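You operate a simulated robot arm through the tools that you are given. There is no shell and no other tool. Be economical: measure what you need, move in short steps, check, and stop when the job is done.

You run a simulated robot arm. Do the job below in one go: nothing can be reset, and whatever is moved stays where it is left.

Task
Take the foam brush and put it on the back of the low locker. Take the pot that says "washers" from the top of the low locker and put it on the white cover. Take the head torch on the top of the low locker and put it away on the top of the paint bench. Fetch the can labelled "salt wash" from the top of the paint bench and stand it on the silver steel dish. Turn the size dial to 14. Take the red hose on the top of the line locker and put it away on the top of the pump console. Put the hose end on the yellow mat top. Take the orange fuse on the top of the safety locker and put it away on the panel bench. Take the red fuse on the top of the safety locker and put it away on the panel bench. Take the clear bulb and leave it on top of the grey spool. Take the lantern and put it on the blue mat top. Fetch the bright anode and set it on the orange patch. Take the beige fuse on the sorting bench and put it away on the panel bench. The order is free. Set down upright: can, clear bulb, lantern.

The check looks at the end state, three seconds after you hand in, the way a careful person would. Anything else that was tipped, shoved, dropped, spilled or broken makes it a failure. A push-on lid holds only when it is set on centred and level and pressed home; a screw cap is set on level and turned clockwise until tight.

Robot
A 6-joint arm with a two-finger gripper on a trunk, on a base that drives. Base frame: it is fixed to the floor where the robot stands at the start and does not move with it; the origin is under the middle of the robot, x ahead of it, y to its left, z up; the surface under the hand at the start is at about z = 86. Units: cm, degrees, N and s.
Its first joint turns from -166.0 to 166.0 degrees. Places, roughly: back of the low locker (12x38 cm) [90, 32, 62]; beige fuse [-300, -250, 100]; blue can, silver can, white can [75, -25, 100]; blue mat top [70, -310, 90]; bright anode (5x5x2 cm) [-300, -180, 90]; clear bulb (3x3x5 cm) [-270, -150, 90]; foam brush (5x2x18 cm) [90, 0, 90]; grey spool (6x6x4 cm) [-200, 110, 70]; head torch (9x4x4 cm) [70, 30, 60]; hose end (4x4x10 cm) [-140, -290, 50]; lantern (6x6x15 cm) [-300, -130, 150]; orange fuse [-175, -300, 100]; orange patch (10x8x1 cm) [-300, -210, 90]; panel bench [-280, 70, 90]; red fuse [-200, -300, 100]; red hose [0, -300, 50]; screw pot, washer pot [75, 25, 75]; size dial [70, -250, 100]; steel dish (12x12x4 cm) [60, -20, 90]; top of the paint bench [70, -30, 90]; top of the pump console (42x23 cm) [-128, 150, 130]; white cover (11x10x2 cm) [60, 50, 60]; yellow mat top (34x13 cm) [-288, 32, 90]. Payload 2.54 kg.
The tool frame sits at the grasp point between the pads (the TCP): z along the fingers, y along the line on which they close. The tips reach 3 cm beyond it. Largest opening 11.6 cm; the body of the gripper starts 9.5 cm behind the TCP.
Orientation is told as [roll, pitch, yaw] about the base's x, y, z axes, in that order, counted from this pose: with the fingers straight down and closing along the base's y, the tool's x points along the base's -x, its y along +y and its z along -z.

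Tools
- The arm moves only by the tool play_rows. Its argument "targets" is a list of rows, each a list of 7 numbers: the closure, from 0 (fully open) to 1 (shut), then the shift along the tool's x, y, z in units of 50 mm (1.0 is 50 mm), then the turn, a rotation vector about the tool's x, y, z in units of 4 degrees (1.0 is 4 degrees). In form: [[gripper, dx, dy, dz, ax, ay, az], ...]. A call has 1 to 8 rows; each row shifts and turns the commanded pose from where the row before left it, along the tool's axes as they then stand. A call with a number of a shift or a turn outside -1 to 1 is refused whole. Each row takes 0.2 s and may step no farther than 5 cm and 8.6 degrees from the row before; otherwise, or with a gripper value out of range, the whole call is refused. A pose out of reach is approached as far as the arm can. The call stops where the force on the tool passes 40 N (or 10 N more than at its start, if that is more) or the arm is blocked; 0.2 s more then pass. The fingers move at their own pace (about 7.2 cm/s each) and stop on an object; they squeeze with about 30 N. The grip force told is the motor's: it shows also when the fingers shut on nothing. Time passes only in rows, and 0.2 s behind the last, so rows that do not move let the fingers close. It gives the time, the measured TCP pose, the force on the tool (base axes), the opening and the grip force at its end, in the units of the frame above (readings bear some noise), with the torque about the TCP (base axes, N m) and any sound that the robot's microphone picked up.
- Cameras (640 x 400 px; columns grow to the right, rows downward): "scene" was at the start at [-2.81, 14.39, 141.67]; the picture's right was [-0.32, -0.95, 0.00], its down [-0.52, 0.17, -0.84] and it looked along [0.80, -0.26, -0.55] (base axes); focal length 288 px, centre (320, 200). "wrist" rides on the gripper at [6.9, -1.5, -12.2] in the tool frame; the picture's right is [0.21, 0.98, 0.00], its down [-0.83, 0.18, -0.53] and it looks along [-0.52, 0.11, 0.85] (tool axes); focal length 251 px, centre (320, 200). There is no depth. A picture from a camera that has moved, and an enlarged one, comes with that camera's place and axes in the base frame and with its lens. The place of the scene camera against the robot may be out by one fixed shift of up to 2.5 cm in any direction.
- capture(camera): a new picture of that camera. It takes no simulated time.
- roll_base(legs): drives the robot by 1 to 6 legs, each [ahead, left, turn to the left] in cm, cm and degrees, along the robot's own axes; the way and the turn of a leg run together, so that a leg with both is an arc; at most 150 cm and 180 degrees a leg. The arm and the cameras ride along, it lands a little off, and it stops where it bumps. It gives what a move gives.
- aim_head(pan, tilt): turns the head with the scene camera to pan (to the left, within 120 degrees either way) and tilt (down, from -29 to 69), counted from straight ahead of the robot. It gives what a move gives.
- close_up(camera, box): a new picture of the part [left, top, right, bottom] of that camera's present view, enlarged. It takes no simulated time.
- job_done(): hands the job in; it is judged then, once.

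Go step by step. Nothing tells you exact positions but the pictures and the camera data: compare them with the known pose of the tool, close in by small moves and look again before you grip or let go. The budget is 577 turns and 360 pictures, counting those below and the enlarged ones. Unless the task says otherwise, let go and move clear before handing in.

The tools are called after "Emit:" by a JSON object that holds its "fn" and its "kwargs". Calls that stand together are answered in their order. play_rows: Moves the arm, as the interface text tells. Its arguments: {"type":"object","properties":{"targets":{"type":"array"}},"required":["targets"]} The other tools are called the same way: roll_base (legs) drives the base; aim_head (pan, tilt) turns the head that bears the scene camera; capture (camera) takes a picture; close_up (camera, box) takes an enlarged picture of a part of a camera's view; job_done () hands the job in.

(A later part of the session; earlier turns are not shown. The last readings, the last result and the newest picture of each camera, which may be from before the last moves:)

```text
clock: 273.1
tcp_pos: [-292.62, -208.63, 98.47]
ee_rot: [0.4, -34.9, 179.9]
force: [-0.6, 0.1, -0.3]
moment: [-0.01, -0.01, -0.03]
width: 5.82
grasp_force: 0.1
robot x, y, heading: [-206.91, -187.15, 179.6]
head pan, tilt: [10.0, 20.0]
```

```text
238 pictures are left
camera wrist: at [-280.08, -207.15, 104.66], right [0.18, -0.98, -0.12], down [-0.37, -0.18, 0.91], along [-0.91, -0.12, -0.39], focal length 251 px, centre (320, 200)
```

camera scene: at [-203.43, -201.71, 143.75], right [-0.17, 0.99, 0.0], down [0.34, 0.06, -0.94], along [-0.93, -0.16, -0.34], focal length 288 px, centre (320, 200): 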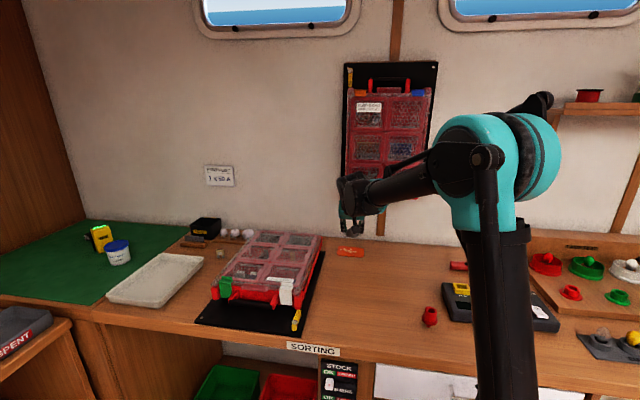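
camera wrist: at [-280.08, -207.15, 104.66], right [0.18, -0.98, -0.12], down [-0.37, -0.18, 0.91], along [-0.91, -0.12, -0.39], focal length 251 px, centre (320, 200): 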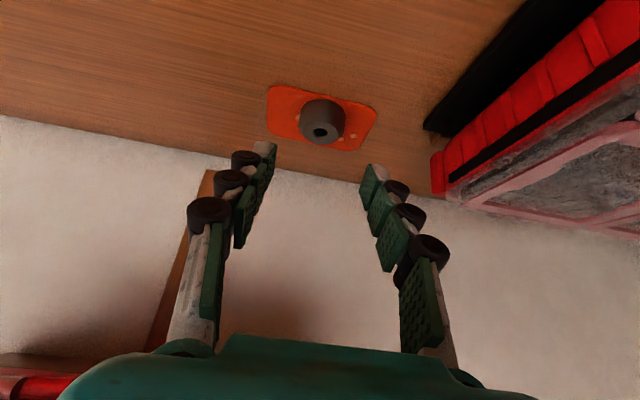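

Anode set. Now the lantern: I retreat, tilt the tool to near-level and drive right to y ≈ -124.

Emit:
{"fn": "play_rows", "kwargs": {"targets": [[0, 0.26, 0, -0.94, 0, 0, 0], [0, 0.26, 0, -0.94, 0, 0, 0], [0, 0.26, 0, -0.94, 0, 0, 0], [0, 0.26, 0, -0.94, 0, 0, 0], [0, 0.26, 0, -0.94, 0, 0, 0], [0, 0.26, 0, -0.94, 0, 0, 0], [0, 0.26, 0, -0.94, 0, 0, 0], [0, 0.26, 0, -0.94, 0, 0, 0]]}}

Emit:
{"fn": "play_rows", "kwargs": {"targets": [[0, 0, 0, 0, 0, -1, 0], [0, 0, 0, 0, 0, -1, 0], [0, 0, 0, 0, 0, -1, 0], [0, 0, 0, 0, 0, -1, 0], [0, 0, 0, 0, 0, -1, 0], [0, 0, 0, 0, 0, -1, 0], [0, 0, 0, 0, 0, -1, 0], [0, 0, 0, 0, 0, -1, 0]]}}

Emit:
{"fn": "roll_base", "kwargs": {"legs": [[0, -62, 0]]}}

Emit:
{"fn": "capture", "kwargs": {"camera": "wrist"}}

Emit:
{"fn": "aim_head", "kwargs": {"pan": 0, "tilt": 5}}

Emit:
{"fn": "capture", "kwargs": {"camera": "scene"}}

```text
clock: 274.9
tcp_pos: [-262.47, -208.35, 123.52]
ee_rot: [0.3, -34.8, 179.9]
force: [-0.5, 0.7, 0.7]
moment: [-0.01, -0.01, -0.02]
width: 11.62
grasp_force: 0.0
robot x, y, heading: [-207.07, -187.33, 179.4]
head pan, tilt: [10.0, 20.0]
```

```text
clock: 276.7
tcp_pos: [-262.75, -208.4, 123.47]
ee_rot: [0.7, -66.9, 179.6]
force: [0.0, 0.0, 0.5]
moment: [0.02, -0.02, 0.0]
width: 11.6
grasp_force: 0.1
robot x, y, heading: [-206.74, -187.07, 179.6]
head pan, tilt: [10.0, 20.0]
```

```text
clock: 280.2
tcp_pos: [-262.44, -146.47, 123.56]
ee_rot: [0.6, -67.0, 179.9]
force: [-0.7, 1.1, 0.6]
moment: [0.03, 0.03, 0.02]
width: 11.56
grasp_force: 0.1
robot x, y, heading: [-206.6, -125.1, 179.6]
head pan, tilt: [10.0, 20.0]
```

```text
237 pictures are left
camera wrist: at [-248.48, -144.88, 121.88], right [0.09, -0.98, -0.19], down [0.17, -0.18, 0.97], along [-0.98, -0.12, 0.15], focal length 251 px, centre (320, 200)
```

wrist: 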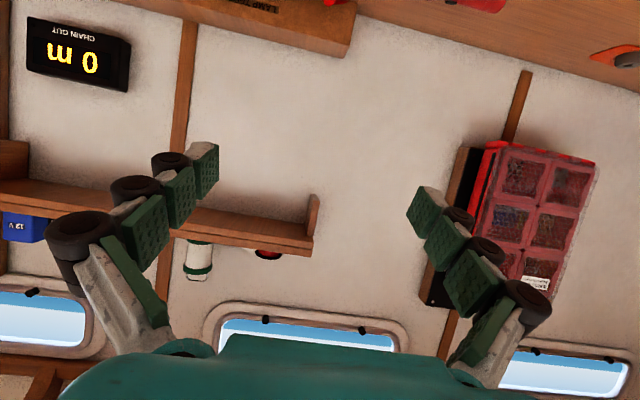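

```text
clock: 280.9
tcp_pos: [-262.42, -146.34, 123.28]
ee_rot: [0.6, -66.9, 179.9]
force: [-0.4, -0.1, 0.1]
moment: [-0.01, 0.01, 0.0]
width: 11.57
grasp_force: 0.1
robot x, y, heading: [-206.54, -125.33, 179.8]
head pan, tilt: [0.0, 5.0]
```

```text
236 pictures are left
camera scene: at [-203.13, -137.67, 146.18], right [0.0, 1.0, 0.0], down [0.09, 0.0, -1.0], along [-1.0, 0.0, -0.09], focal length 288 px, centre (320, 200)
```

scene: 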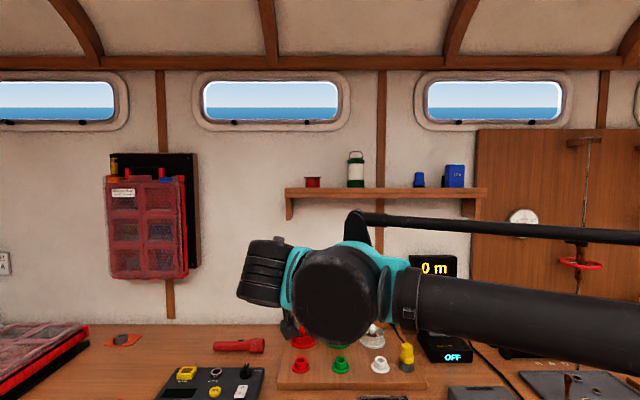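

Emit:
{"fn": "play_rows", "kwargs": {"targets": [[0, -0.74, -0.476, 0.231, 0, 0, 0], [0, -0.74, -0.476, 0.231, 0, 0, 0], [0, -0.74, -0.476, 0.231, 0, 0, 0], [0, -0.74, -0.476, 0.231, 0, 0, 0], [0, -0.74, -0.476, 0.231, 0, 0, 0], [0, -0.74, -0.476, 0.231, 0, 0, 0], [0, -0.74, -0.476, 0.1, 0, 0, 0], [0, -0.74, -0.476, 0, 0, 0, 0]]}}

Emit:
{"fn": "capture", "kwargs": {"camera": "wrist"}}

Emit:
{"fn": "capture", "kwargs": {"camera": "scene"}}

```text
clock: 282.7
tcp_pos: [-281.03, -127.36, 147.54]
ee_rot: [0.5, -66.9, -180.1]
force: [0.7, -0.5, 0.8]
moment: [0.01, -0.02, -0.01]
width: 11.58
grasp_force: 0.1
robot x, y, heading: [-206.52, -124.97, 180.0]
head pan, tilt: [0.0, 5.0]
```

```text
235 pictures are left
camera wrist: at [-267.13, -125.81, 146.04], right [0.09, -0.98, -0.19], down [0.17, -0.18, 0.97], along [-0.98, -0.12, 0.15], focal length 251 px, centre (320, 200)
```

wrist: 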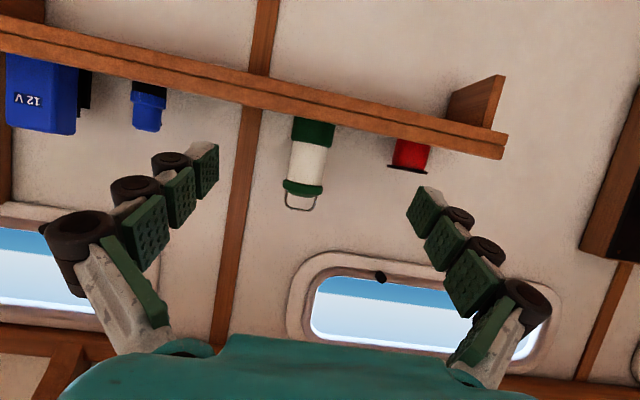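

```text
234 pictures are left
camera scene: at [-203.1, -137.67, 146.19], right [0.0, 1.0, 0.0], down [0.09, 0.0, -1.0], along [-1.0, 0.0, -0.09], focal length 288 px, centre (320, 200)
```

scene: 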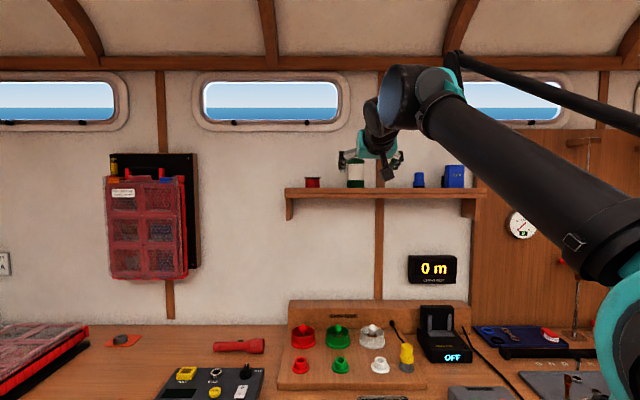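

Emit:
{"fn": "play_rows", "kwargs": {"targets": [[0, -0.2, 0, 0.7, 0, 0, 0], [0, -0.25, 0, 0.7, 0, 0, 0], [0, -0.3, 0, 0.7, 0, 0, 0], [0, -0.3, 0, 0.7, 0, 0, 0], [0, 0, 0, 0, 0, 0, 0]]}}

Emit:
{"fn": "capture", "kwargs": {"camera": "wrist"}}

Emit:
{"fn": "close_up", "kwargs": {"camera": "scene", "box": [280, 120, 480, 230]}}

```text
clock: 283.9
tcp_pos: [-295.9, -127.55, 146.82]
ee_rot: [0.6, -66.9, 179.9]
force: [0.5, -0.1, 1.1]
moment: [-0.04, -0.01, 0.02]
width: 11.62
grasp_force: 0.1
robot x, y, heading: [-206.47, -125.19, 180.0]
head pan, tilt: [0.0, 5.0]
```

```text
233 pictures are left
camera wrist: at [-282.07, -125.97, 145.34], right [0.09, -0.98, -0.19], down [0.17, -0.18, 0.97], along [-0.98, -0.12, 0.15], focal length 251 px, centre (320, 200)
```

wrist: 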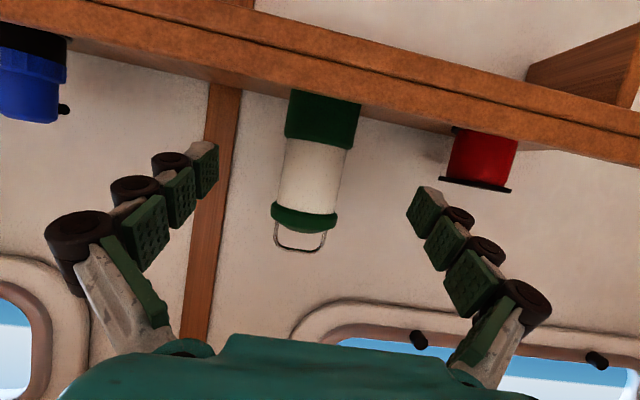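

```text
3.20 times, centred on (380, 175) of scene
camera zoom: at [-203.11, -137.67, 146.19], right [0.0, 1.0, 0.0], down [0.09, 0.0, -1.0], along [-1.0, 0.0, -0.09], focal length 920 px, centre (128, 280)
```

zoom: 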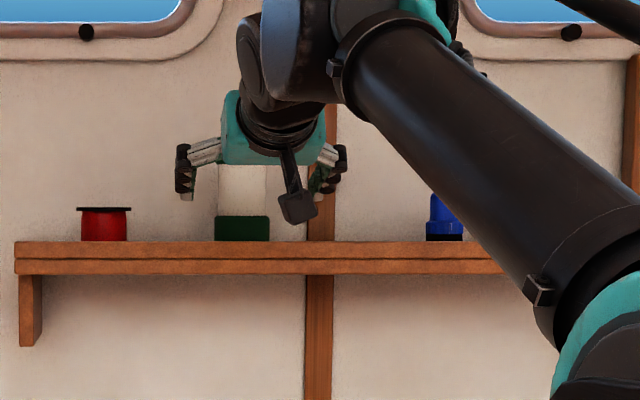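

Emit:
{"fn": "play_rows", "kwargs": {"targets": [[0, -0.2, 0, 0.5, 0, 0, 0], [0, -0.2, 0, 0.5, 0, 0, 0], [0, -0.2, 0, 0.47, 0, 0, 0], [0, 0, 0, 0, 0, 0, 0]]}}

Emit:
{"fn": "capture", "kwargs": {"camera": "wrist"}}

```text
clock: 284.9
tcp_pos: [-304.19, -127.66, 146.83]
ee_rot: [0.6, -66.9, 179.9]
force: [0.2, -0.2, -0.2]
moment: [0.0, -0.02, 0.05]
width: 11.61
grasp_force: 0.2
robot x, y, heading: [-206.65, -124.77, 180.2]
head pan, tilt: [0.0, 5.0]
```

```text
231 pictures are left
camera wrist: at [-290.1, -126.06, 145.28], right [0.09, -0.98, -0.19], down [0.17, -0.18, 0.97], along [-0.98, -0.12, 0.15], focal length 251 px, centre (320, 200)
```

wrist: 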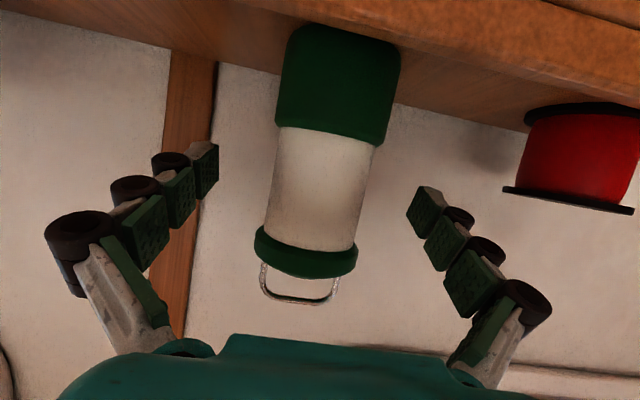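

Emit:
{"fn": "play_rows", "kwargs": {"targets": [[0.3, 0, 0, 0, 0, 0, 0], [0.6, 0, 0, 0, 0, 0, 0], [1, 0, 0, 0, 0, 0, 0], [1, 0, 0, 0, 0, 0, 0], [1, 0, 0, 0, 0, 0, 0]]}}

Emit:
{"fn": "capture", "kwargs": {"camera": "wrist"}}

```text
clock: 286.1
tcp_pos: [-303.94, -127.58, 146.79]
ee_rot: [0.7, -66.9, 179.9]
force: [-1.1, 0.6, 2.5]
moment: [-0.02, 0.03, -0.04]
width: 5.02
grasp_force: 30.5
robot x, y, heading: [-206.78, -125.01, 179.9]
head pan, tilt: [0.0, 5.0]
```

```text
230 pictures are left
camera wrist: at [-290.09, -126.07, 145.28], right [0.09, -0.98, -0.19], down [0.17, -0.18, 0.97], along [-0.98, -0.12, 0.15], focal length 251 px, centre (320, 200)
```

wrist: 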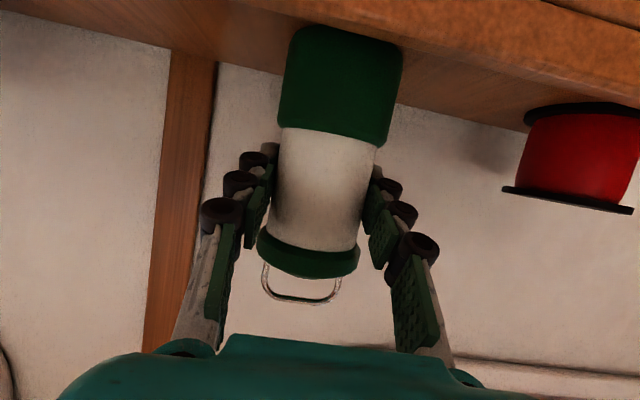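

Emit:
{"fn": "play_rows", "kwargs": {"targets": [[1, -0.25, 0, -0.11, 0, 0, 0], [1, -0.3, 0, -0.13, 0, 0, 0], [1, 0.2, 0, -0.5, 0, 0, 0], [1, 0.35, 0, -0.83, 0, 0, 0], [1, 0.35, 0, -0.83, 0, 0, 0], [1, 0.35, 0, -0.83, 0, 0, 0], [1, 0.35, 0, -0.83, 0, 0, 0], [1, 0.35, 0, -0.83, 0, 0, 0]]}}

Emit:
{"fn": "capture", "kwargs": {"camera": "wrist"}}

```text
clock: 287.9
tcp_pos: [-278.71, -127.39, 150.04]
ee_rot: [0.5, -66.9, 180.1]
force: [-0.7, 0.5, -2.3]
moment: [-0.06, 0.0, -0.02]
width: 5.0
grasp_force: 30.1
robot x, y, heading: [-206.54, -124.8, 180.1]
head pan, tilt: [0.0, 5.0]
```

```text
229 pictures are left
camera wrist: at [-264.84, -125.77, 148.35], right [0.09, -0.98, -0.19], down [0.17, -0.18, 0.97], along [-0.98, -0.12, 0.15], focal length 251 px, centre (320, 200)
```

wrist: 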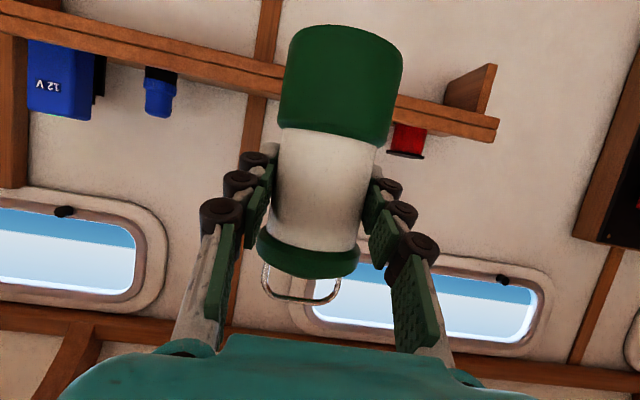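

Lantern in hand. I tuck it in and drive over to the blue-mat bench.

Emit:
{"fn": "play_rows", "kwargs": {"targets": [[1, 0.83, 0, -0.26, 0, 0, 0], [1, 0.83, 0, -0.26, 0, 0, 0], [1, 0.83, 0, -0.26, 0, 0, 0], [1, 0.83, 0, -0.26, 0, 0, 0], [1, 0.83, 0, -0.26, 0, 0, 0], [1, 0.5, 0, -0.2, 0, 0, 0]]}}

Emit:
{"fn": "roll_base", "kwargs": {"legs": [[-100, 0, 0], [0, 0, 180], [85, -122, 0]]}}

Emit:
{"fn": "aim_head", "kwargs": {"pan": -30, "tilt": 25}}

Emit:
{"fn": "capture", "kwargs": {"camera": "scene"}}

```text
clock: 289.3
tcp_pos: [-262.68, -127.24, 131.48]
ee_rot: [0.6, -66.9, 179.9]
force: [0.1, 0.2, -2.4]
moment: [0.0, -0.02, -0.01]
width: 5.03
grasp_force: 30.2
robot x, y, heading: [-206.61, -124.65, 179.9]
head pan, tilt: [0.0, 5.0]
```

```text
clock: 308.9
tcp_pos: [35.18, -244.98, 131.61]
ee_rot: [0.7, -66.9, 0.0]
force: [0.0, 0.2, -2.0]
moment: [0.01, 0.02, 0.0]
width: 4.99
grasp_force: 29.6
robot x, y, heading: [-20.63, -247.64, 0.2]
head pan, tilt: [0.0, 5.0]
```

```text
clock: 309.8
tcp_pos: [35.1, -245.03, 131.65]
ee_rot: [0.5, -66.8, -0.1]
force: [-0.1, -0.3, -2.1]
moment: [0.06, 0.01, -0.03]
width: 4.98
grasp_force: 29.8
robot x, y, heading: [-21.11, -247.53, 0.3]
head pan, tilt: [-30.0, 25.0]
```

```text
228 pictures are left
camera scene: at [-24.08, -234.85, 142.95], right [-0.5, -0.87, 0.0], down [-0.37, 0.21, -0.91], along [0.79, -0.45, -0.42], focal length 288 px, centre (320, 200)
```

scene: 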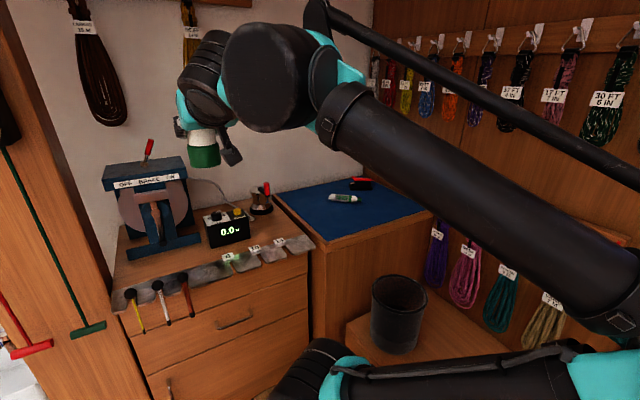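

Emit:
{"fn": "roll_base", "kwargs": {"legs": [[17, -4, 0]]}}

Emit:
{"fn": "play_rows", "kwargs": {"targets": [[1, 0, -0.9, 0, 0, 0, 0], [1, 0, -0.9, 0, 0, 0, 0], [1, 0.3, -0.86, 0.2, 0, 0, 0], [1, 0.3, -0.86, 0.2, 0, 0, 0], [1, 0.4, -0.86, 0.25, 0, 0, 0], [1, 0.4, -0.86, 0.25, 0, 0, 0], [1, 0.4, -0.86, 0.25, 0, 0, 0], [1, 0.4, -0.86, 0.25, 0, 0, 0]]}}

Emit:
{"fn": "capture", "kwargs": {"camera": "wrist"}}

Emit:
{"fn": "aim_head", "kwargs": {"pan": -50, "tilt": 25}}

Emit:
{"fn": "capture", "kwargs": {"camera": "scene"}}

```text
clock: 311.3
tcp_pos: [52.11, -249.04, 131.5]
ee_rot: [0.6, -66.9, 0.1]
force: [0.4, 0.2, -2.6]
moment: [0.0, -0.04, -0.01]
width: 5.0
grasp_force: 29.7
robot x, y, heading: [-3.44, -251.36, -0.1]
head pan, tilt: [-30.0, 25.0]
```

```text
clock: 312.4
tcp_pos: [55.11, -254.76, 126.19]
ee_rot: [1.0, -66.8, 21.0]
force: [2.4, 1.2, -3.2]
moment: [-0.02, -0.03, -0.09]
width: 5.01
grasp_force: 30.3
robot x, y, heading: [-3.82, -251.25, -0.0]
head pan, tilt: [-30.0, 25.0]
stopped in row 5: the arm was blocked; the commanded pose is now the measured one
```

```text
227 pictures are left
camera wrist: at [42.61, -261.5, 124.64], right [-0.44, 0.88, -0.19], down [-0.22, 0.1, 0.97], along [0.87, 0.47, 0.15], focal length 251 px, centre (320, 200)
```

wrist: 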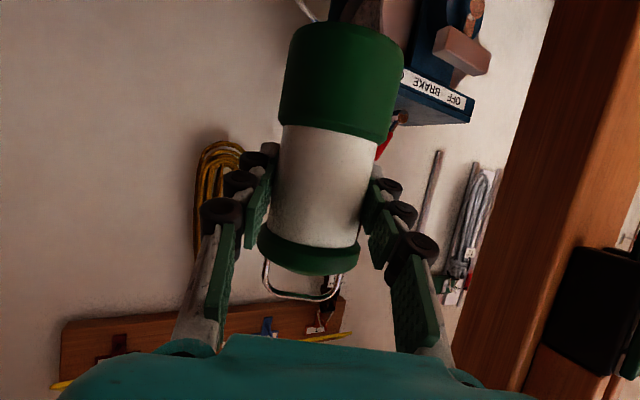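

```text
clock: 313.3
tcp_pos: [55.12, -255.0, 126.17]
ee_rot: [1.0, -67.0, 20.9]
force: [0.8, 0.7, -3.3]
moment: [0.02, 0.0, 0.01]
width: 5.02
grasp_force: 30.2
robot x, y, heading: [-4.14, -251.31, 0.2]
head pan, tilt: [-50.0, 25.0]
```

```text
226 pictures are left
camera scene: at [-9.15, -241.3, 142.94], right [-0.76, -0.64, 0.0], down [-0.27, 0.32, -0.91], along [0.58, -0.69, -0.42], focal length 288 px, centre (320, 200)
```

scene: 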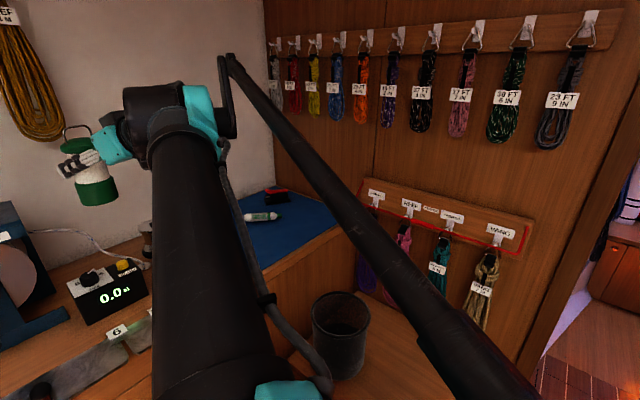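

The arm hit a wrist singularity and twisted a little. I raise it into a better posture, square the tool up, and then turn the base rather than the arm.

Emit:
{"fn": "play_rows", "kwargs": {"targets": [[1, -0.74, 0, -0.31, 0, 0, 0], [1, -0.74, 0, -0.31, 0, 0, 0], [1, -0.74, 0, -0.31, 0, 0, 0], [1, -0.74, 0, -0.31, 0, 0, 0], [1, -0.74, 0, -0.31, 0, 0, 0], [1, 0, 0, 0, 0, 0, 0]]}}

Emit:
{"fn": "play_rows", "kwargs": {"targets": [[1, 0, 0, 0, 0.81, 0, 0.34], [1, 0, 0, 0, 0.81, 0, 0.34], [1, 0, 0, 0, 0.81, 0, 0.34], [1, 0, 0, 0, 0.81, 0, 0.34], [1, 0, 0, 0, 0.81, 0, 0.34], [1, 0, 0, 0, 0.81, 0, 0.34], [1, 0, 0, 0, 0, 0, 0]]}}

Emit:
{"fn": "capture", "kwargs": {"camera": "wrist"}}

```text
clock: 314.7
tcp_pos: [55.22, -254.92, 146.34]
ee_rot: [0.8, -66.8, 20.8]
force: [-0.7, -0.4, -1.5]
moment: [0.02, 0.02, -0.02]
width: 5.0
grasp_force: 29.5
robot x, y, heading: [-3.77, -251.12, 0.1]
head pan, tilt: [-50.0, 25.0]
```

```text
clock: 316.3
tcp_pos: [55.31, -255.01, 146.27]
ee_rot: [0.5, -66.8, 0.1]
force: [-0.6, 0.7, -2.5]
moment: [0.01, 0.02, 0.0]
width: 4.99
grasp_force: 29.9
robot x, y, heading: [-3.75, -251.39, 0.2]
head pan, tilt: [-50.0, 25.0]
```

```text
225 pictures are left
camera wrist: at [41.31, -256.75, 144.8], right [-0.09, 0.98, -0.19], down [-0.17, 0.18, 0.97], along [0.98, 0.12, 0.15], focal length 251 px, centre (320, 200)
```

wrist: 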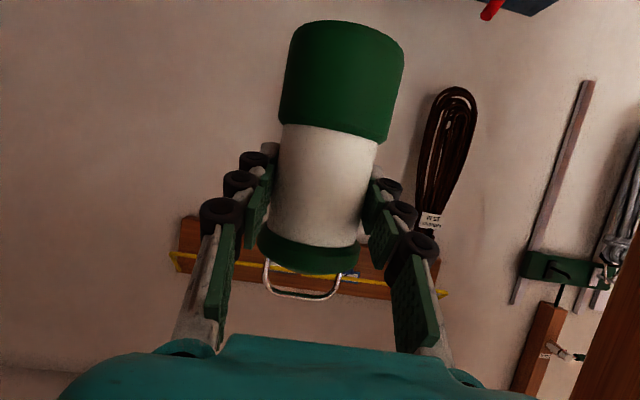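

Emit:
{"fn": "play_rows", "kwargs": {"targets": [[1, 0, 0.36, 0, 0, 0, 0], [1, 0, 0.36, 0, 0, 0, 0], [1, 0, 0, 0, 0, 0, 0]]}}

Emit:
{"fn": "roll_base", "kwargs": {"legs": [[-10, 0, 0], [0, 0, -28]]}}

Emit:
{"fn": "capture", "kwargs": {"camera": "wrist"}}

```text
clock: 317.1
tcp_pos: [55.27, -251.31, 146.31]
ee_rot: [0.6, -66.8, 0.0]
force: [0.1, 0.9, -2.6]
moment: [0.04, -0.03, -0.02]
width: 4.99
grasp_force: 29.7
robot x, y, heading: [-3.9, -251.55, 0.3]
head pan, tilt: [-50.0, 25.0]
```

```text
clock: 319.4
tcp_pos: [40.85, -273.47, 146.39]
ee_rot: [0.7, -66.6, -22.5]
force: [0.2, 0.2, -2.4]
moment: [-0.01, 0.02, 0.0]
width: 4.99
grasp_force: 30.7
robot x, y, heading: [-13.76, -250.89, -22.6]
head pan, tilt: [-50.0, 25.0]
stopped in leg 2: the robot was blocked; the commanded pose is now the measured one
```

```text
224 pictures are left
camera wrist: at [27.33, -269.72, 144.76], right [0.29, 0.94, -0.19], down [-0.09, 0.23, 0.97], along [0.95, -0.26, 0.15], focal length 251 px, centre (320, 200)
```

wrist: 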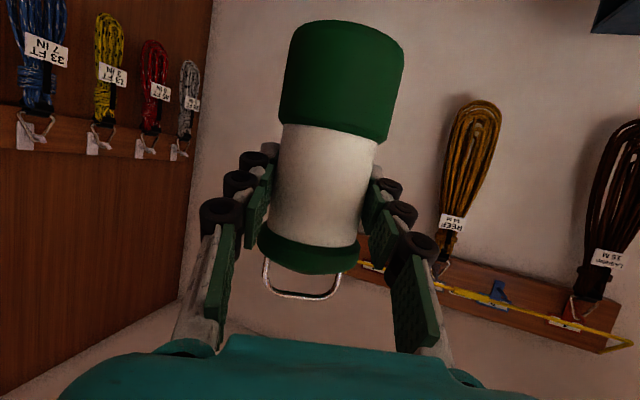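

The base touched the line locker, so I ease back 1.5° and extend the arm straight ahead in its plane to the mat's near part, about (67, -284).

Emit:
{"fn": "roll_base", "kwargs": {"legs": [[0, 0, 1]]}}

Emit:
{"fn": "play_rows", "kwargs": {"targets": [[1, 0.436, 0, 0.814, 0, 0, 0], [1, 0.436, 0, 0.814, 0, 0, 0], [1, 0.436, 0, 0.814, 0, 0, 0], [1, 0.436, 0, 0.814, 0, 0, 0], [1, 0.436, 0, 0.814, 0, 0, 0], [1, 0.436, 0, 0.814, 0, 0, 0], [1, 0.436, 0, 0.814, 0, 0, 0], [1, 0, 0, 0, 0, 0, 0]]}}

Emit:
{"fn": "capture", "kwargs": {"camera": "wrist"}}

Emit:
{"fn": "capture", "kwargs": {"camera": "scene"}}

```text
clock: 320.2
tcp_pos: [41.29, -272.53, 146.27]
ee_rot: [0.6, -66.7, -21.5]
force: [0.6, -0.8, -2.8]
moment: [-0.03, -0.02, -0.01]
width: 4.99
grasp_force: 29.9
robot x, y, heading: [-13.58, -250.82, -21.6]
head pan, tilt: [-50.0, 25.0]
```

```text
clock: 322.0
tcp_pos: [60.13, -279.47, 120.85]
ee_rot: [0.6, -66.8, -21.5]
force: [1.3, -0.5, -2.0]
moment: [0.0, -0.02, 0.03]
width: 4.98
grasp_force: 29.5
robot x, y, heading: [-13.56, -250.73, -21.3]
head pan, tilt: [-50.0, 25.0]
```

```text
223 pictures are left
camera wrist: at [46.51, -276.05, 119.38], right [0.27, 0.94, -0.19], down [-0.09, 0.22, 0.97], along [0.96, -0.25, 0.15], focal length 251 px, centre (320, 200)
```

wrist: 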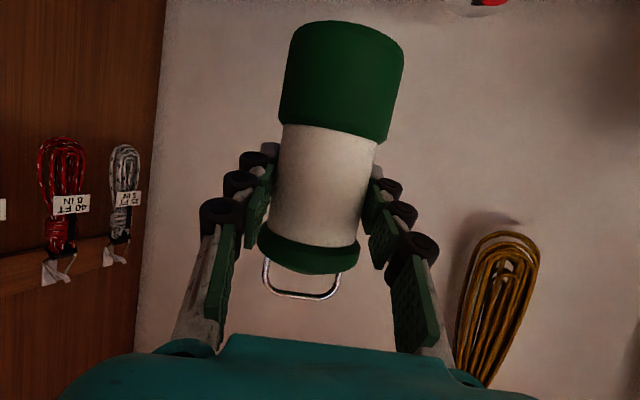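

```text
222 pictures are left
camera scene: at [-15.67, -239.04, 142.94], right [-0.95, -0.32, 0.0], down [-0.13, 0.4, -0.91], along [0.29, -0.86, -0.42], focal length 288 px, centre (320, 200)
```

scene: 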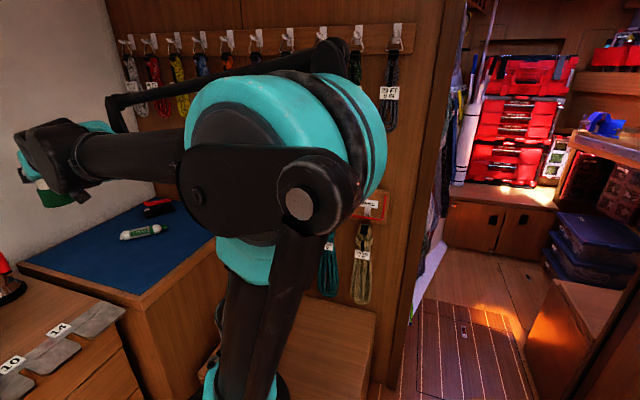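

The near spot is too close to the mat's edge; I swing the arm 7° right as an arc (tool turning with it) to stay in plane.

Emit:
{"fn": "play_rows", "kwargs": {"targets": [[1, 0, -0.66, 0, 0.552, 0, 0.234], [1, 0, -0.66, 0, 0.552, 0, 0.234], [1, 0, -0.66, 0, 0.552, 0, 0.234], [1, 0, -0.2, 0, 0.17, 0, 0.07], [1, 0, 0, 0, 0, 0, 0]]}}

Emit:
{"fn": "play_rows", "kwargs": {"targets": [[1, 0.25, 0, 0.8, 0, 0, 0], [1, 0.5, 0, 0.7, 0, 0, 0], [1, 0.7, 0, 0.4, 0, 0, 0], [1, 0.7, 0, 0.3, 0, 0, 0], [1, 0, 0, 0, 0, 0, 0]]}}

Emit:
{"fn": "capture", "kwargs": {"camera": "wrist"}}

Emit:
{"fn": "capture", "kwargs": {"camera": "scene"}}

```text
clock: 323.2
tcp_pos: [55.64, -289.6, 120.89]
ee_rot: [0.5, -66.7, -29.4]
force: [-0.9, 0.3, -2.8]
moment: [-0.03, -0.03, -0.04]
width: 5.01
grasp_force: 30.4
robot x, y, heading: [-13.5, -250.93, -21.4]
head pan, tilt: [-50.0, 25.0]
```

```text
clock: 324.4
tcp_pos: [60.77, -292.41, 106.58]
ee_rot: [0.4, -66.7, -29.4]
force: [-0.1, -0.9, -2.8]
moment: [0.0, 0.02, -0.02]
width: 4.98
grasp_force: 29.8
robot x, y, heading: [-13.68, -250.86, -21.6]
head pan, tilt: [-50.0, 25.0]
```

```text
221 pictures are left
camera wrist: at [47.89, -287.06, 105.13], right [0.4, 0.9, -0.19], down [-0.06, 0.24, 0.97], along [0.92, -0.38, 0.14], focal length 251 px, centre (320, 200)
```

wrist: 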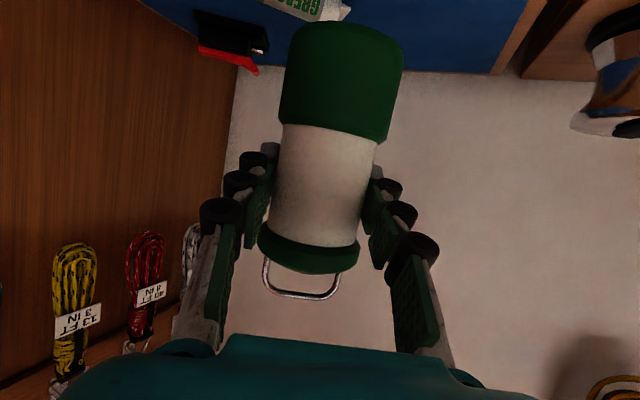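

```text
220 pictures are left
camera scene: at [-15.67, -239.04, 142.94], right [-0.95, -0.32, 0.0], down [-0.13, 0.4, -0.91], along [0.29, -0.86, -0.42], focal length 288 px, centre (320, 200)
```

scene: 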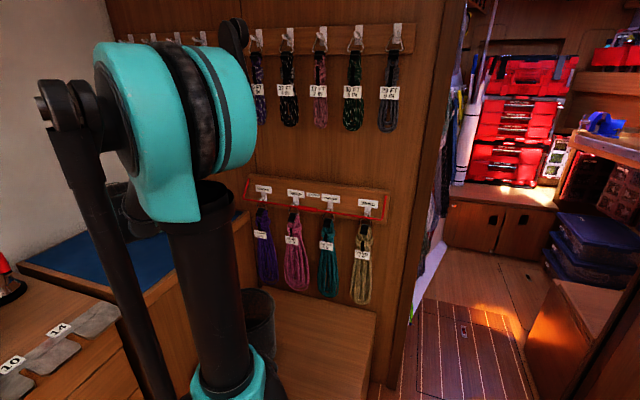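

Emit:
{"fn": "play_rows", "kwargs": {"targets": [[1, 0.55, 0, 0.234, 0, 0, 0], [1, 0.55, 0, 0.234, 0, 0, 0], [1, 0.25, 0, 0.106, 0, 0, 0], [1, 0, 0, 0, 0, 0, 0]]}}

Emit:
{"fn": "capture", "kwargs": {"camera": "wrist"}}

```text
clock: 325.4
tcp_pos: [60.78, -292.4, 99.38]
ee_rot: [0.4, -66.7, -29.4]
force: [-0.3, 1.0, -1.7]
moment: [0.02, 0.01, 0.0]
width: 5.02
grasp_force: 29.9
robot x, y, heading: [-13.67, -250.53, -22.0]
head pan, tilt: [-50.0, 25.0]
```

```text
219 pictures are left
camera wrist: at [47.83, -287.04, 97.82], right [0.4, 0.9, -0.19], down [-0.06, 0.24, 0.97], along [0.92, -0.38, 0.14], focal length 251 px, centre (320, 200)
```

wrist: 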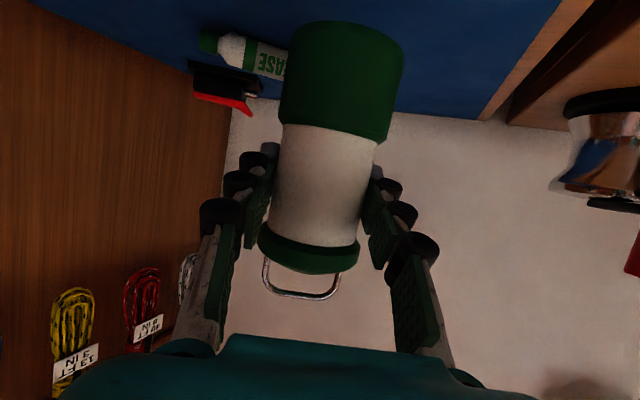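

Emit:
{"fn": "play_rows", "kwargs": {"targets": [[1, 0.18, 0, 0.076, 0, 0, 0], [1, 0.18, 0, 0.076, 0, 0, 0], [1, 0.09, 0, 0.038, 0, 0, 0], [1, 0, 0, 0, 0, 0, 0]]}}

```text
clock: 326.4
tcp_pos: [60.81, -292.29, 96.86]
ee_rot: [0.4, -66.6, -29.3]
force: [-0.2, 0.0, -2.4]
moment: [-0.01, -0.01, 0.0]
width: 5.01
grasp_force: 30.2
robot x, y, heading: [-13.61, -250.84, -21.4]
head pan, tilt: [-50.0, 25.0]
```

Emit:
{"fn": "play_rows", "kwargs": {"targets": [[1, 0.1, 0, 0.042, 0, 0, 0], [1, 0.1, 0, 0.042, 0, 0, 0], [1, 0.07, 0, 0.03, 0, 0, 0], [1, 0.07, 0, 0.03, 0, 0, 0], [1, 0, 0, 0, 0, 0, 0]]}}

```text
clock: 327.6
tcp_pos: [60.77, -292.41, 95.04]
ee_rot: [0.4, -66.7, -29.5]
force: [-0.3, -0.1, -2.0]
moment: [0.01, -0.01, -0.03]
width: 5.02
grasp_force: 29.9
robot x, y, heading: [-13.61, -250.85, -21.6]
head pan, tilt: [-50.0, 25.0]
```

Emit:
{"fn": "play_rows", "kwargs": {"targets": [[1, 0.07, 0, 0.03, 0, 0, 0], [1, 0.07, 0, 0.03, 0, 0, 0], [1, 0.07, 0, 0.03, 0, 0, 0], [1, 0, 0, 0, 0, 0, 0]]}}

Emit:
{"fn": "capture", "kwargs": {"camera": "wrist"}}

```text
clock: 328.6
tcp_pos: [60.82, -292.31, 93.87]
ee_rot: [0.4, -66.7, -29.3]
force: [1.0, -0.1, -2.3]
moment: [-0.02, 0.0, 0.0]
width: 5.02
grasp_force: 30.1
robot x, y, heading: [-14.0, -250.87, -21.4]
head pan, tilt: [-50.0, 25.0]
```

```text
218 pictures are left
camera wrist: at [47.82, -287.04, 92.45], right [0.4, 0.9, -0.19], down [-0.06, 0.24, 0.97], along [0.92, -0.38, 0.14], focal length 251 px, centre (320, 200)
```

wrist: 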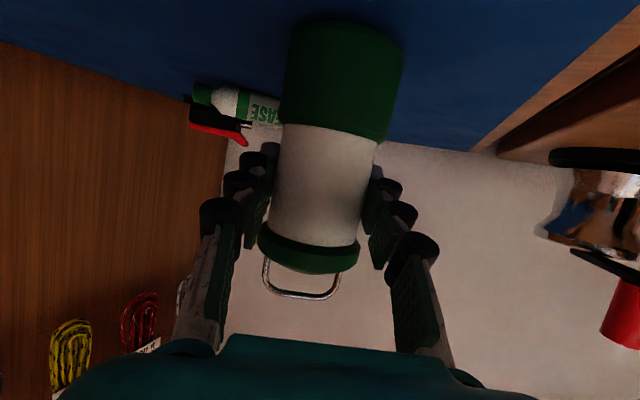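

Emit:
{"fn": "play_rows", "kwargs": {"targets": [[1, 0.06, 0, 0.025, 0, 0, 0], [1, 0.06, 0, 0.025, 0, 0, 0], [1, 0, 0, 0, 0, 0, 0]]}}

```text
clock: 329.4
tcp_pos: [60.81, -292.3, 93.4]
ee_rot: [0.5, -66.8, -29.4]
force: [0.5, -1.6, 10.5]
moment: [-0.31, -0.34, -0.01]
width: 5.02
grasp_force: 30.8
robot x, y, heading: [-13.72, -250.91, -21.7]
head pan, tilt: [-50.0, 25.0]
```

Lantern touches the mat. I release, and back out along the tool axis.

Emit:
{"fn": "play_rows", "kwargs": {"targets": [[0.8, 0, 0, 0, 0, 0, 0], [0.5, 0, 0, 0, 0, 0, 0], [0, 0, 0, 0, 0, 0, 0], [0, 0, 0, 0, 0, 0, 0], [0, -0.05, 0, -0.4, 0, 0, 0], [0, -0.1, 0, -0.8, 0, 0, 0], [0, -0.1, 0, -0.8, 0, 0, 0], [0, -0.2, 0, -0.8, 0, 0, 0]]}}

Emit:
{"fn": "capture", "kwargs": {"camera": "wrist"}}

```text
clock: 331.2
tcp_pos: [50.37, -286.69, 100.94]
ee_rot: [0.5, -66.7, -29.3]
force: [0.2, -0.5, 0.5]
moment: [0.01, 0.08, 0.01]
width: 11.6
grasp_force: 0.0
robot x, y, heading: [-13.63, -251.14, -21.3]
head pan, tilt: [-50.0, 25.0]
```

```text
217 pictures are left
camera wrist: at [37.39, -281.25, 99.4], right [0.4, 0.9, -0.19], down [-0.06, 0.24, 0.97], along [0.92, -0.38, 0.14], focal length 251 px, centre (320, 200)
```

wrist: 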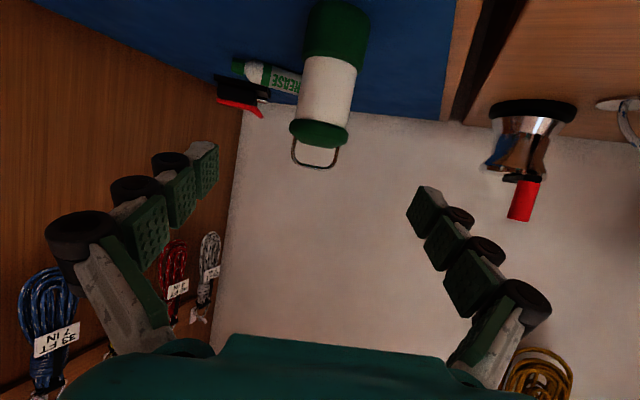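

Lantern is standing on the blue mat. I retract, straighten the tool, and drive towards the safety locker.

Emit:
{"fn": "play_rows", "kwargs": {"targets": [[0, -0.57, 0, -0.78, 0, 0, 0], [0, -0.57, 0, -0.78, 0, 0, 0], [0, -0.57, 0, -0.78, 0, 0, 0], [0, -0.57, 0, -0.78, 0, 0, 0], [0, -0.57, 0, -0.78, 0, 0, 0], [0, -0.57, 0, -0.78, 0, 0, 0], [0, 0, 0, 0, 0, 1, 0], [0, 0, 0, 0, 0, 1, 0]]}}

Emit:
{"fn": "play_rows", "kwargs": {"targets": [[0, 0, 0, 0, 0, 1, 0], [0, 0, 0, 0, 0, 1, 0], [0, 0, 0, 0, 0, 1, 0], [0, 0, 0, 0, 0, 1, 0], [0, 0, 0, 0, 0, 1, 0], [0, 0, 0, 0, 0, 1, 0], [0, 0, 0, 0, 0, 1, 0], [0, 0, 0, 0, 0, 1, 0]]}}

Emit:
{"fn": "play_rows", "kwargs": {"targets": [[0, 0, 0, 0, 0, 1, 0], [0, 0, 0, 0, 0, 1, 0], [0, 0, 0, 0, 0, 1, 0], [0, 0, 0, 0, 0, 1, 0], [0, 0, 0, 0, 0, 1, 0], [0, 0, 0, 0, 0, 1, 0], [0, 0, 0, 0, 0, 0.7, 0], [0, 0, 0, 0, 0, 0, 0]]}}

Emit:
{"fn": "roll_base", "kwargs": {"legs": [[-40, 0, 0], [0, 0, -69], [0, -60, 0]]}}

Emit:
{"fn": "aim_head", "kwargs": {"pan": -15, "tilt": 40}}

Emit:
{"fn": "capture", "kwargs": {"camera": "scene"}}

```text
clock: 333.0
tcp_pos: [37.36, -279.47, 125.93]
ee_rot: [0.3, -58.7, -29.3]
force: [0.4, -0.2, -0.7]
moment: [-0.01, -0.01, -0.03]
width: 11.58
grasp_force: 0.0
robot x, y, heading: [-13.85, -250.91, -21.5]
head pan, tilt: [-50.0, 25.0]
```

```text
clock: 334.8
tcp_pos: [37.35, -279.42, 126.0]
ee_rot: [0.2, -26.6, -29.0]
force: [0.6, 0.9, -0.5]
moment: [0.0, 0.01, 0.01]
width: 11.59
grasp_force: 0.1
robot x, y, heading: [-13.95, -250.5, -21.6]
head pan, tilt: [-50.0, 25.0]
```

```text
clock: 336.6
tcp_pos: [37.22, -279.57, 125.89]
ee_rot: [0.3, 0.1, -29.1]
force: [-0.1, 0.5, -0.2]
moment: [0.01, 0.03, -0.02]
width: 11.6
grasp_force: 0.1
robot x, y, heading: [-13.73, -250.9, -21.6]
head pan, tilt: [-50.0, 25.0]
```

```text
clock: 343.6
tcp_pos: [-70.61, -293.77, 125.85]
ee_rot: [0.1, 0.2, -91.4]
force: [0.4, 0.2, -0.1]
moment: [0.01, 0.0, -0.02]
width: 11.61
grasp_force: 0.1
robot x, y, heading: [-68.95, -235.41, -83.7]
head pan, tilt: [-50.0, 25.0]
stopped in leg 3: the robot was blocked; the commanded pose is now the measured one
```

```text
clock: 344.7
tcp_pos: [-70.58, -293.8, 125.9]
ee_rot: [0.2, 0.2, -91.4]
force: [-0.2, -0.4, 0.3]
moment: [0.01, 0.0, 0.04]
width: 11.6
grasp_force: 0.1
robot x, y, heading: [-68.84, -235.35, -83.9]
head pan, tilt: [-15.0, 40.0]
```

```text
216 pictures are left
camera scene: at [-55.82, -227.95, 140.61], right [-0.99, 0.16, 0.0], down [0.1, 0.63, -0.77], along [-0.12, -0.76, -0.64], focal length 288 px, centre (320, 200)
```

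scene: 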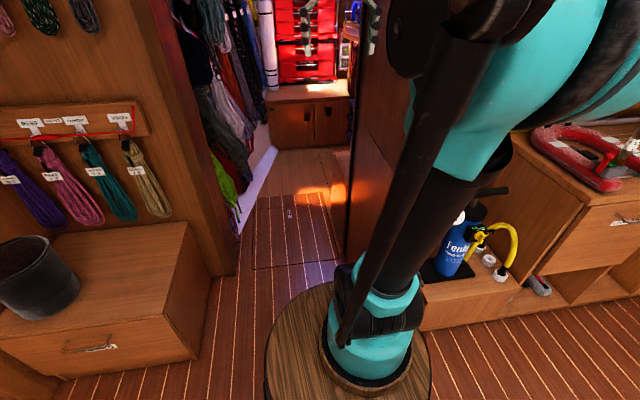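

The platform met the sprayer's ledge; I back off and come in further along.

Emit:
{"fn": "roll_base", "kwargs": {"legs": [[-35, 0, -6], [0, -62, 0]]}}

Emit:
{"fn": "aim_head", "kwargs": {"pan": 5, "tilt": 35}}

Emit:
{"fn": "capture", "kwargs": {"camera": "scene"}}

```text
clock: 350.1
tcp_pos: [-140.83, -258.23, 125.87]
ee_rot: [0.2, 0.1, -97.0]
force: [0.2, -0.3, -0.1]
moment: [0.0, 0.02, 0.02]
width: 11.61
grasp_force: 0.0
robot x, y, heading: [-133.67, -200.07, -89.6]
head pan, tilt: [-15.0, 40.0]
```

```text
clock: 350.9
tcp_pos: [-140.84, -258.25, 125.83]
ee_rot: [0.2, 0.1, -97.0]
force: [-0.3, 0.5, 0.2]
moment: [0.02, 0.0, -0.01]
width: 11.58
grasp_force: 0.0
robot x, y, heading: [-133.35, -200.0, -89.3]
head pan, tilt: [5.0, 35.0]
```

```text
215 pictures are left
camera scene: at [-116.94, -194.68, 141.37], right [-1.0, -0.09, 0.0], down [-0.05, 0.57, -0.82], along [0.08, -0.82, -0.57], focal length 288 px, centre (320, 200)
```

scene: 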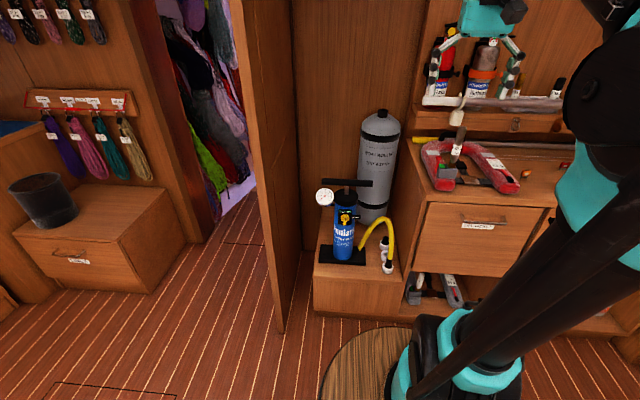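

Emit:
{"fn": "close_up", "kwargs": {"camera": "scene", "box": [310, 170, 430, 290]}}

Emit:
{"fn": "close_up", "kwargs": {"camera": "scene", "box": [400, 90, 640, 240]}}

```text
3.33 times, centred on (370, 230) of scene
camera zoom: at [-116.94, -194.68, 141.37], right [-1.0, -0.09, 0.0], down [-0.05, 0.57, -0.82], along [0.08, -0.82, -0.57], focal length 958 px, centre (153, 100)
```

zoom: 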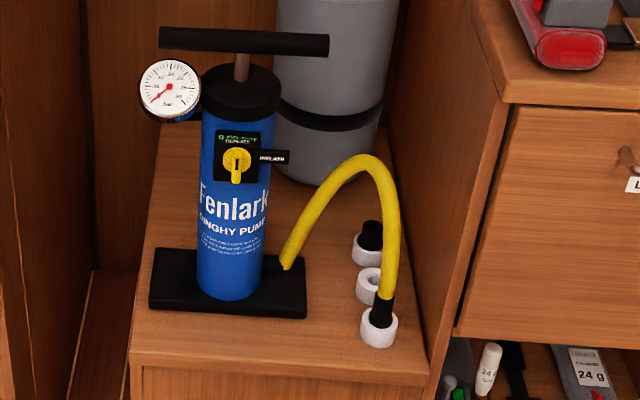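

```text
2.67 times, centred on (520, 165) of scene
camera zoom: at [-116.94, -194.68, 141.37], right [-1.0, -0.09, 0.0], down [-0.05, 0.57, -0.82], along [0.08, -0.82, -0.57], focal length 767 px, centre (-213, 293)
```

zoom: 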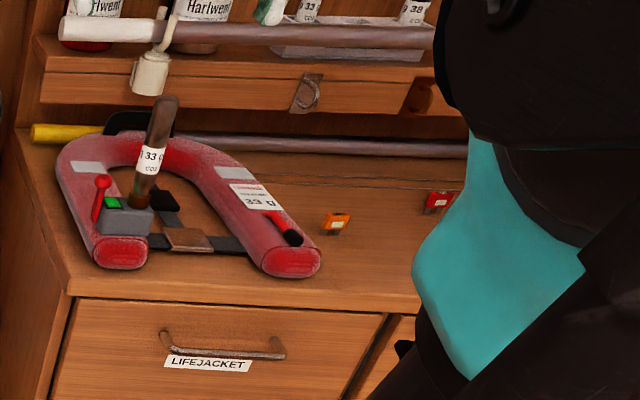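

I need a closer look at the pump's hose and its fittings; I bring the wrist camera over them.

Emit:
{"fn": "play_rows", "kwargs": {"targets": [[0, -0.5, 0, 0.8, 0, 0, 0], [0, -0.5, 0, 0.8, 0, 0, 0], [0, -0.5, 0, 0.8, 0, 0, 0], [0, -0.5, 0, 0.8, 0, 0, 0], [0, -0.5, 0, 0.8, 0, 0, 0], [0, -0.5, 0, 0.8, 0, 0, 0], [0, 0, 0, 0, 0, 0, 0]]}}

Emit:
{"fn": "capture", "kwargs": {"camera": "wrist"}}

```text
clock: 352.5
tcp_pos: [-142.62, -273.23, 101.88]
ee_rot: [0.2, 0.2, -97.0]
force: [-0.1, -0.2, 0.2]
moment: [-0.04, -0.01, 0.05]
width: 11.61
grasp_force: 0.1
robot x, y, heading: [-133.71, -200.38, -89.7]
head pan, tilt: [5.0, 35.0]
```

```text
212 pictures are left
camera wrist: at [-143.33, -266.26, 114.11], right [1.0, 0.09, 0.0], down [0.08, -0.84, 0.53], along [0.05, -0.53, -0.85], focal length 251 px, centre (320, 200)
```

wrist: 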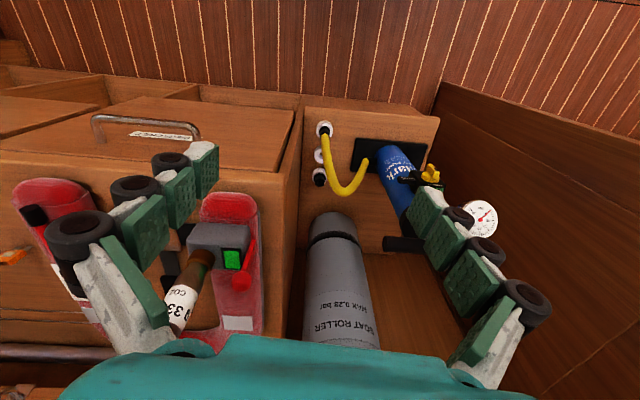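

Emit:
{"fn": "close_up", "kwargs": {"camera": "wrist", "box": [296, 105, 424, 205]}}

```text
4.00 times, centred on (360, 155) of wrist
camera zoom: at [-143.33, -266.26, 114.11], right [1.0, 0.09, 0.0], down [0.08, -0.84, 0.53], along [0.05, -0.53, -0.85], focal length 1006 px, centre (160, 380)
```

zoom: 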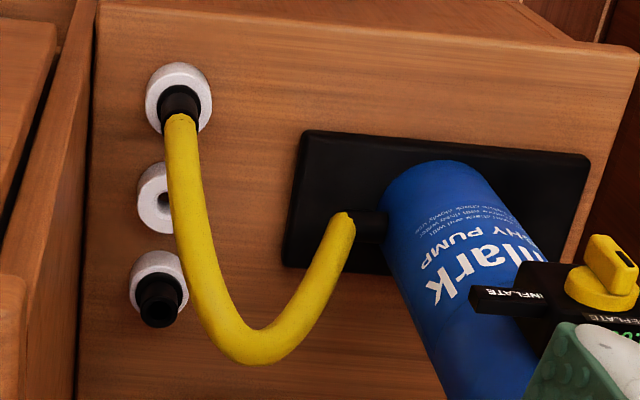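

That is a pump hose plugged into a fitting; I leave it for last and see how it behaves. First the fuses on the safety locker: I drive along to them.

Emit:
{"fn": "roll_base", "kwargs": {"legs": [[0, -55, 0], [22, 0, 0]]}}

Emit:
{"fn": "capture", "kwargs": {"camera": "wrist"}}

```text
clock: 356.9
tcp_pos: [-197.1, -295.89, 101.95]
ee_rot: [0.2, 0.1, -96.6]
force: [0.1, -0.3, -0.5]
moment: [0.01, -0.01, -0.01]
width: 11.61
grasp_force: 0.1
robot x, y, heading: [-188.54, -222.93, -89.4]
head pan, tilt: [5.0, 35.0]
```

```text
210 pictures are left
camera wrist: at [-197.83, -288.99, 114.15], right [1.0, 0.1, 0.0], down [0.08, -0.84, 0.53], along [0.06, -0.53, -0.85], focal length 251 px, centre (320, 200)
```

wrist: 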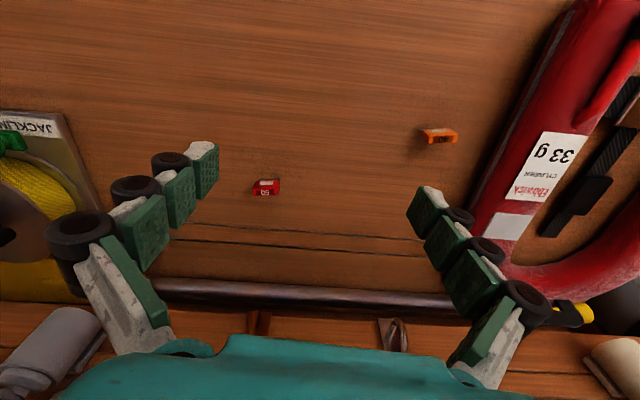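

Emit:
{"fn": "close_up", "kwargs": {"camera": "wrist", "box": [400, 110, 480, 160]}}

Emit:
{"fn": "close_up", "kwargs": {"camera": "wrist", "box": [230, 160, 310, 210]}}

```text
8.00 times, centred on (440, 135) of wrist
camera zoom: at [-197.83, -288.99, 114.15], right [1.0, 0.1, 0.0], down [0.08, -0.84, 0.53], along [0.06, -0.53, -0.85], focal length 2012 px, centre (-640, 720)
```

zoom: 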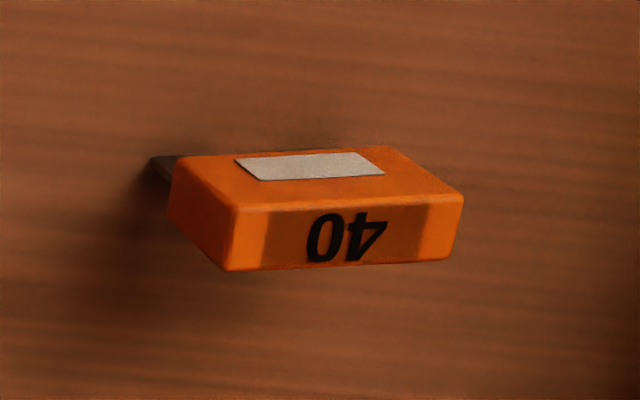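

```text
8.00 times, centred on (270, 185) of wrist
camera zoom: at [-197.83, -288.99, 114.15], right [1.0, 0.1, 0.0], down [0.08, -0.84, 0.53], along [0.06, -0.53, -0.85], focal length 2012 px, centre (720, 320)
```

zoom: 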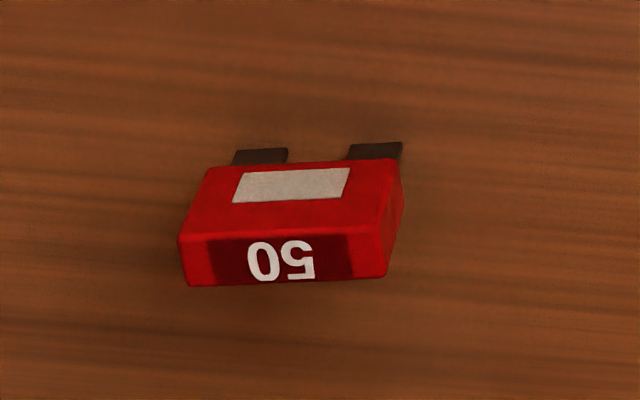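

Emit:
{"fn": "play_rows", "kwargs": {"targets": [[0.3, 0, 0, 0, 0, 0, -0.92], [0.3, 0, 0, 0, 0, 0, -0.92], [0.3, 0, 0, 0, 0, 0, -0.92], [0.3, 0, 0, 0, 0, 0, -0.9], [0.3, -0.2, 0.9, 0, 0, 0, 0], [0.3, -0.2, 0.9, 0, 0, 0, 0], [0.3, -0.2, 0.94, 0, 0, 0, 0], [0.3, 0, 0, 0, 0, 0, 0]]}}

Emit:
{"fn": "capture", "kwargs": {"camera": "wrist"}}

```text
clock: 358.8
tcp_pos: [-183.09, -297.2, 102.17]
ee_rot: [0.2, 0.0, -82.3]
force: [0.3, 0.2, -0.1]
moment: [0.03, -0.02, -0.01]
width: 8.13
grasp_force: 0.1
robot x, y, heading: [-188.02, -222.96, -89.1]
head pan, tilt: [5.0, 35.0]
```

```text
207 pictures are left
camera wrist: at [-185.58, -290.55, 114.31], right [0.94, 0.35, 0.0], down [0.29, -0.79, 0.53], along [0.19, -0.5, -0.85], focal length 251 px, centre (320, 200)
```

wrist: 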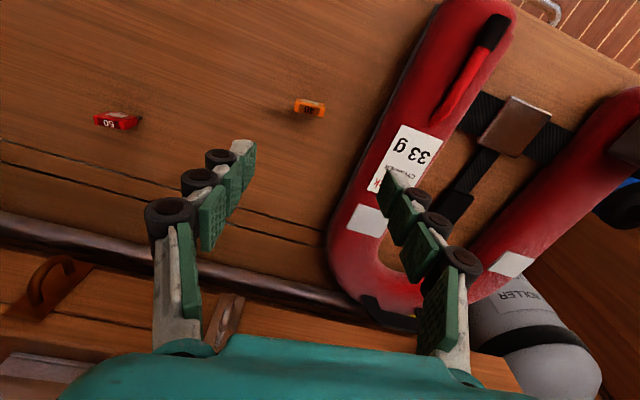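

Emit:
{"fn": "play_rows", "kwargs": {"targets": [[0.4, 0.3, -0.26, 0, 0, 0, 0], [0.4, 0, 0, 0.7, 0, 0, 0], [0.4, 0, 0, 0.7, 0, 0, 0], [0.4, 0, 0, 0, 0, 0, 0]]}}

Emit:
{"fn": "capture", "kwargs": {"camera": "wrist"}}

```text
clock: 359.8
tcp_pos: [-184.44, -295.69, 95.01]
ee_rot: [0.2, 0.0, -82.1]
force: [0.3, -0.4, 1.1]
moment: [0.01, -0.02, -0.04]
width: 6.98
grasp_force: 0.1
robot x, y, heading: [-187.89, -222.79, -89.6]
head pan, tilt: [5.0, 35.0]
```

```text
206 pictures are left
camera wrist: at [-187.09, -289.2, 107.25], right [0.94, 0.35, 0.0], down [0.29, -0.79, 0.53], along [0.19, -0.5, -0.85], focal length 251 px, centre (320, 200)
```

wrist: 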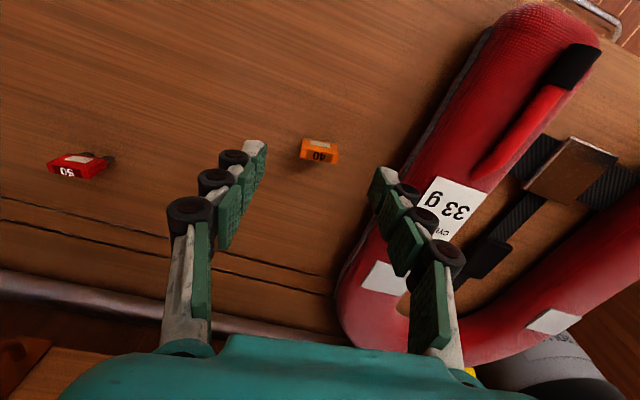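

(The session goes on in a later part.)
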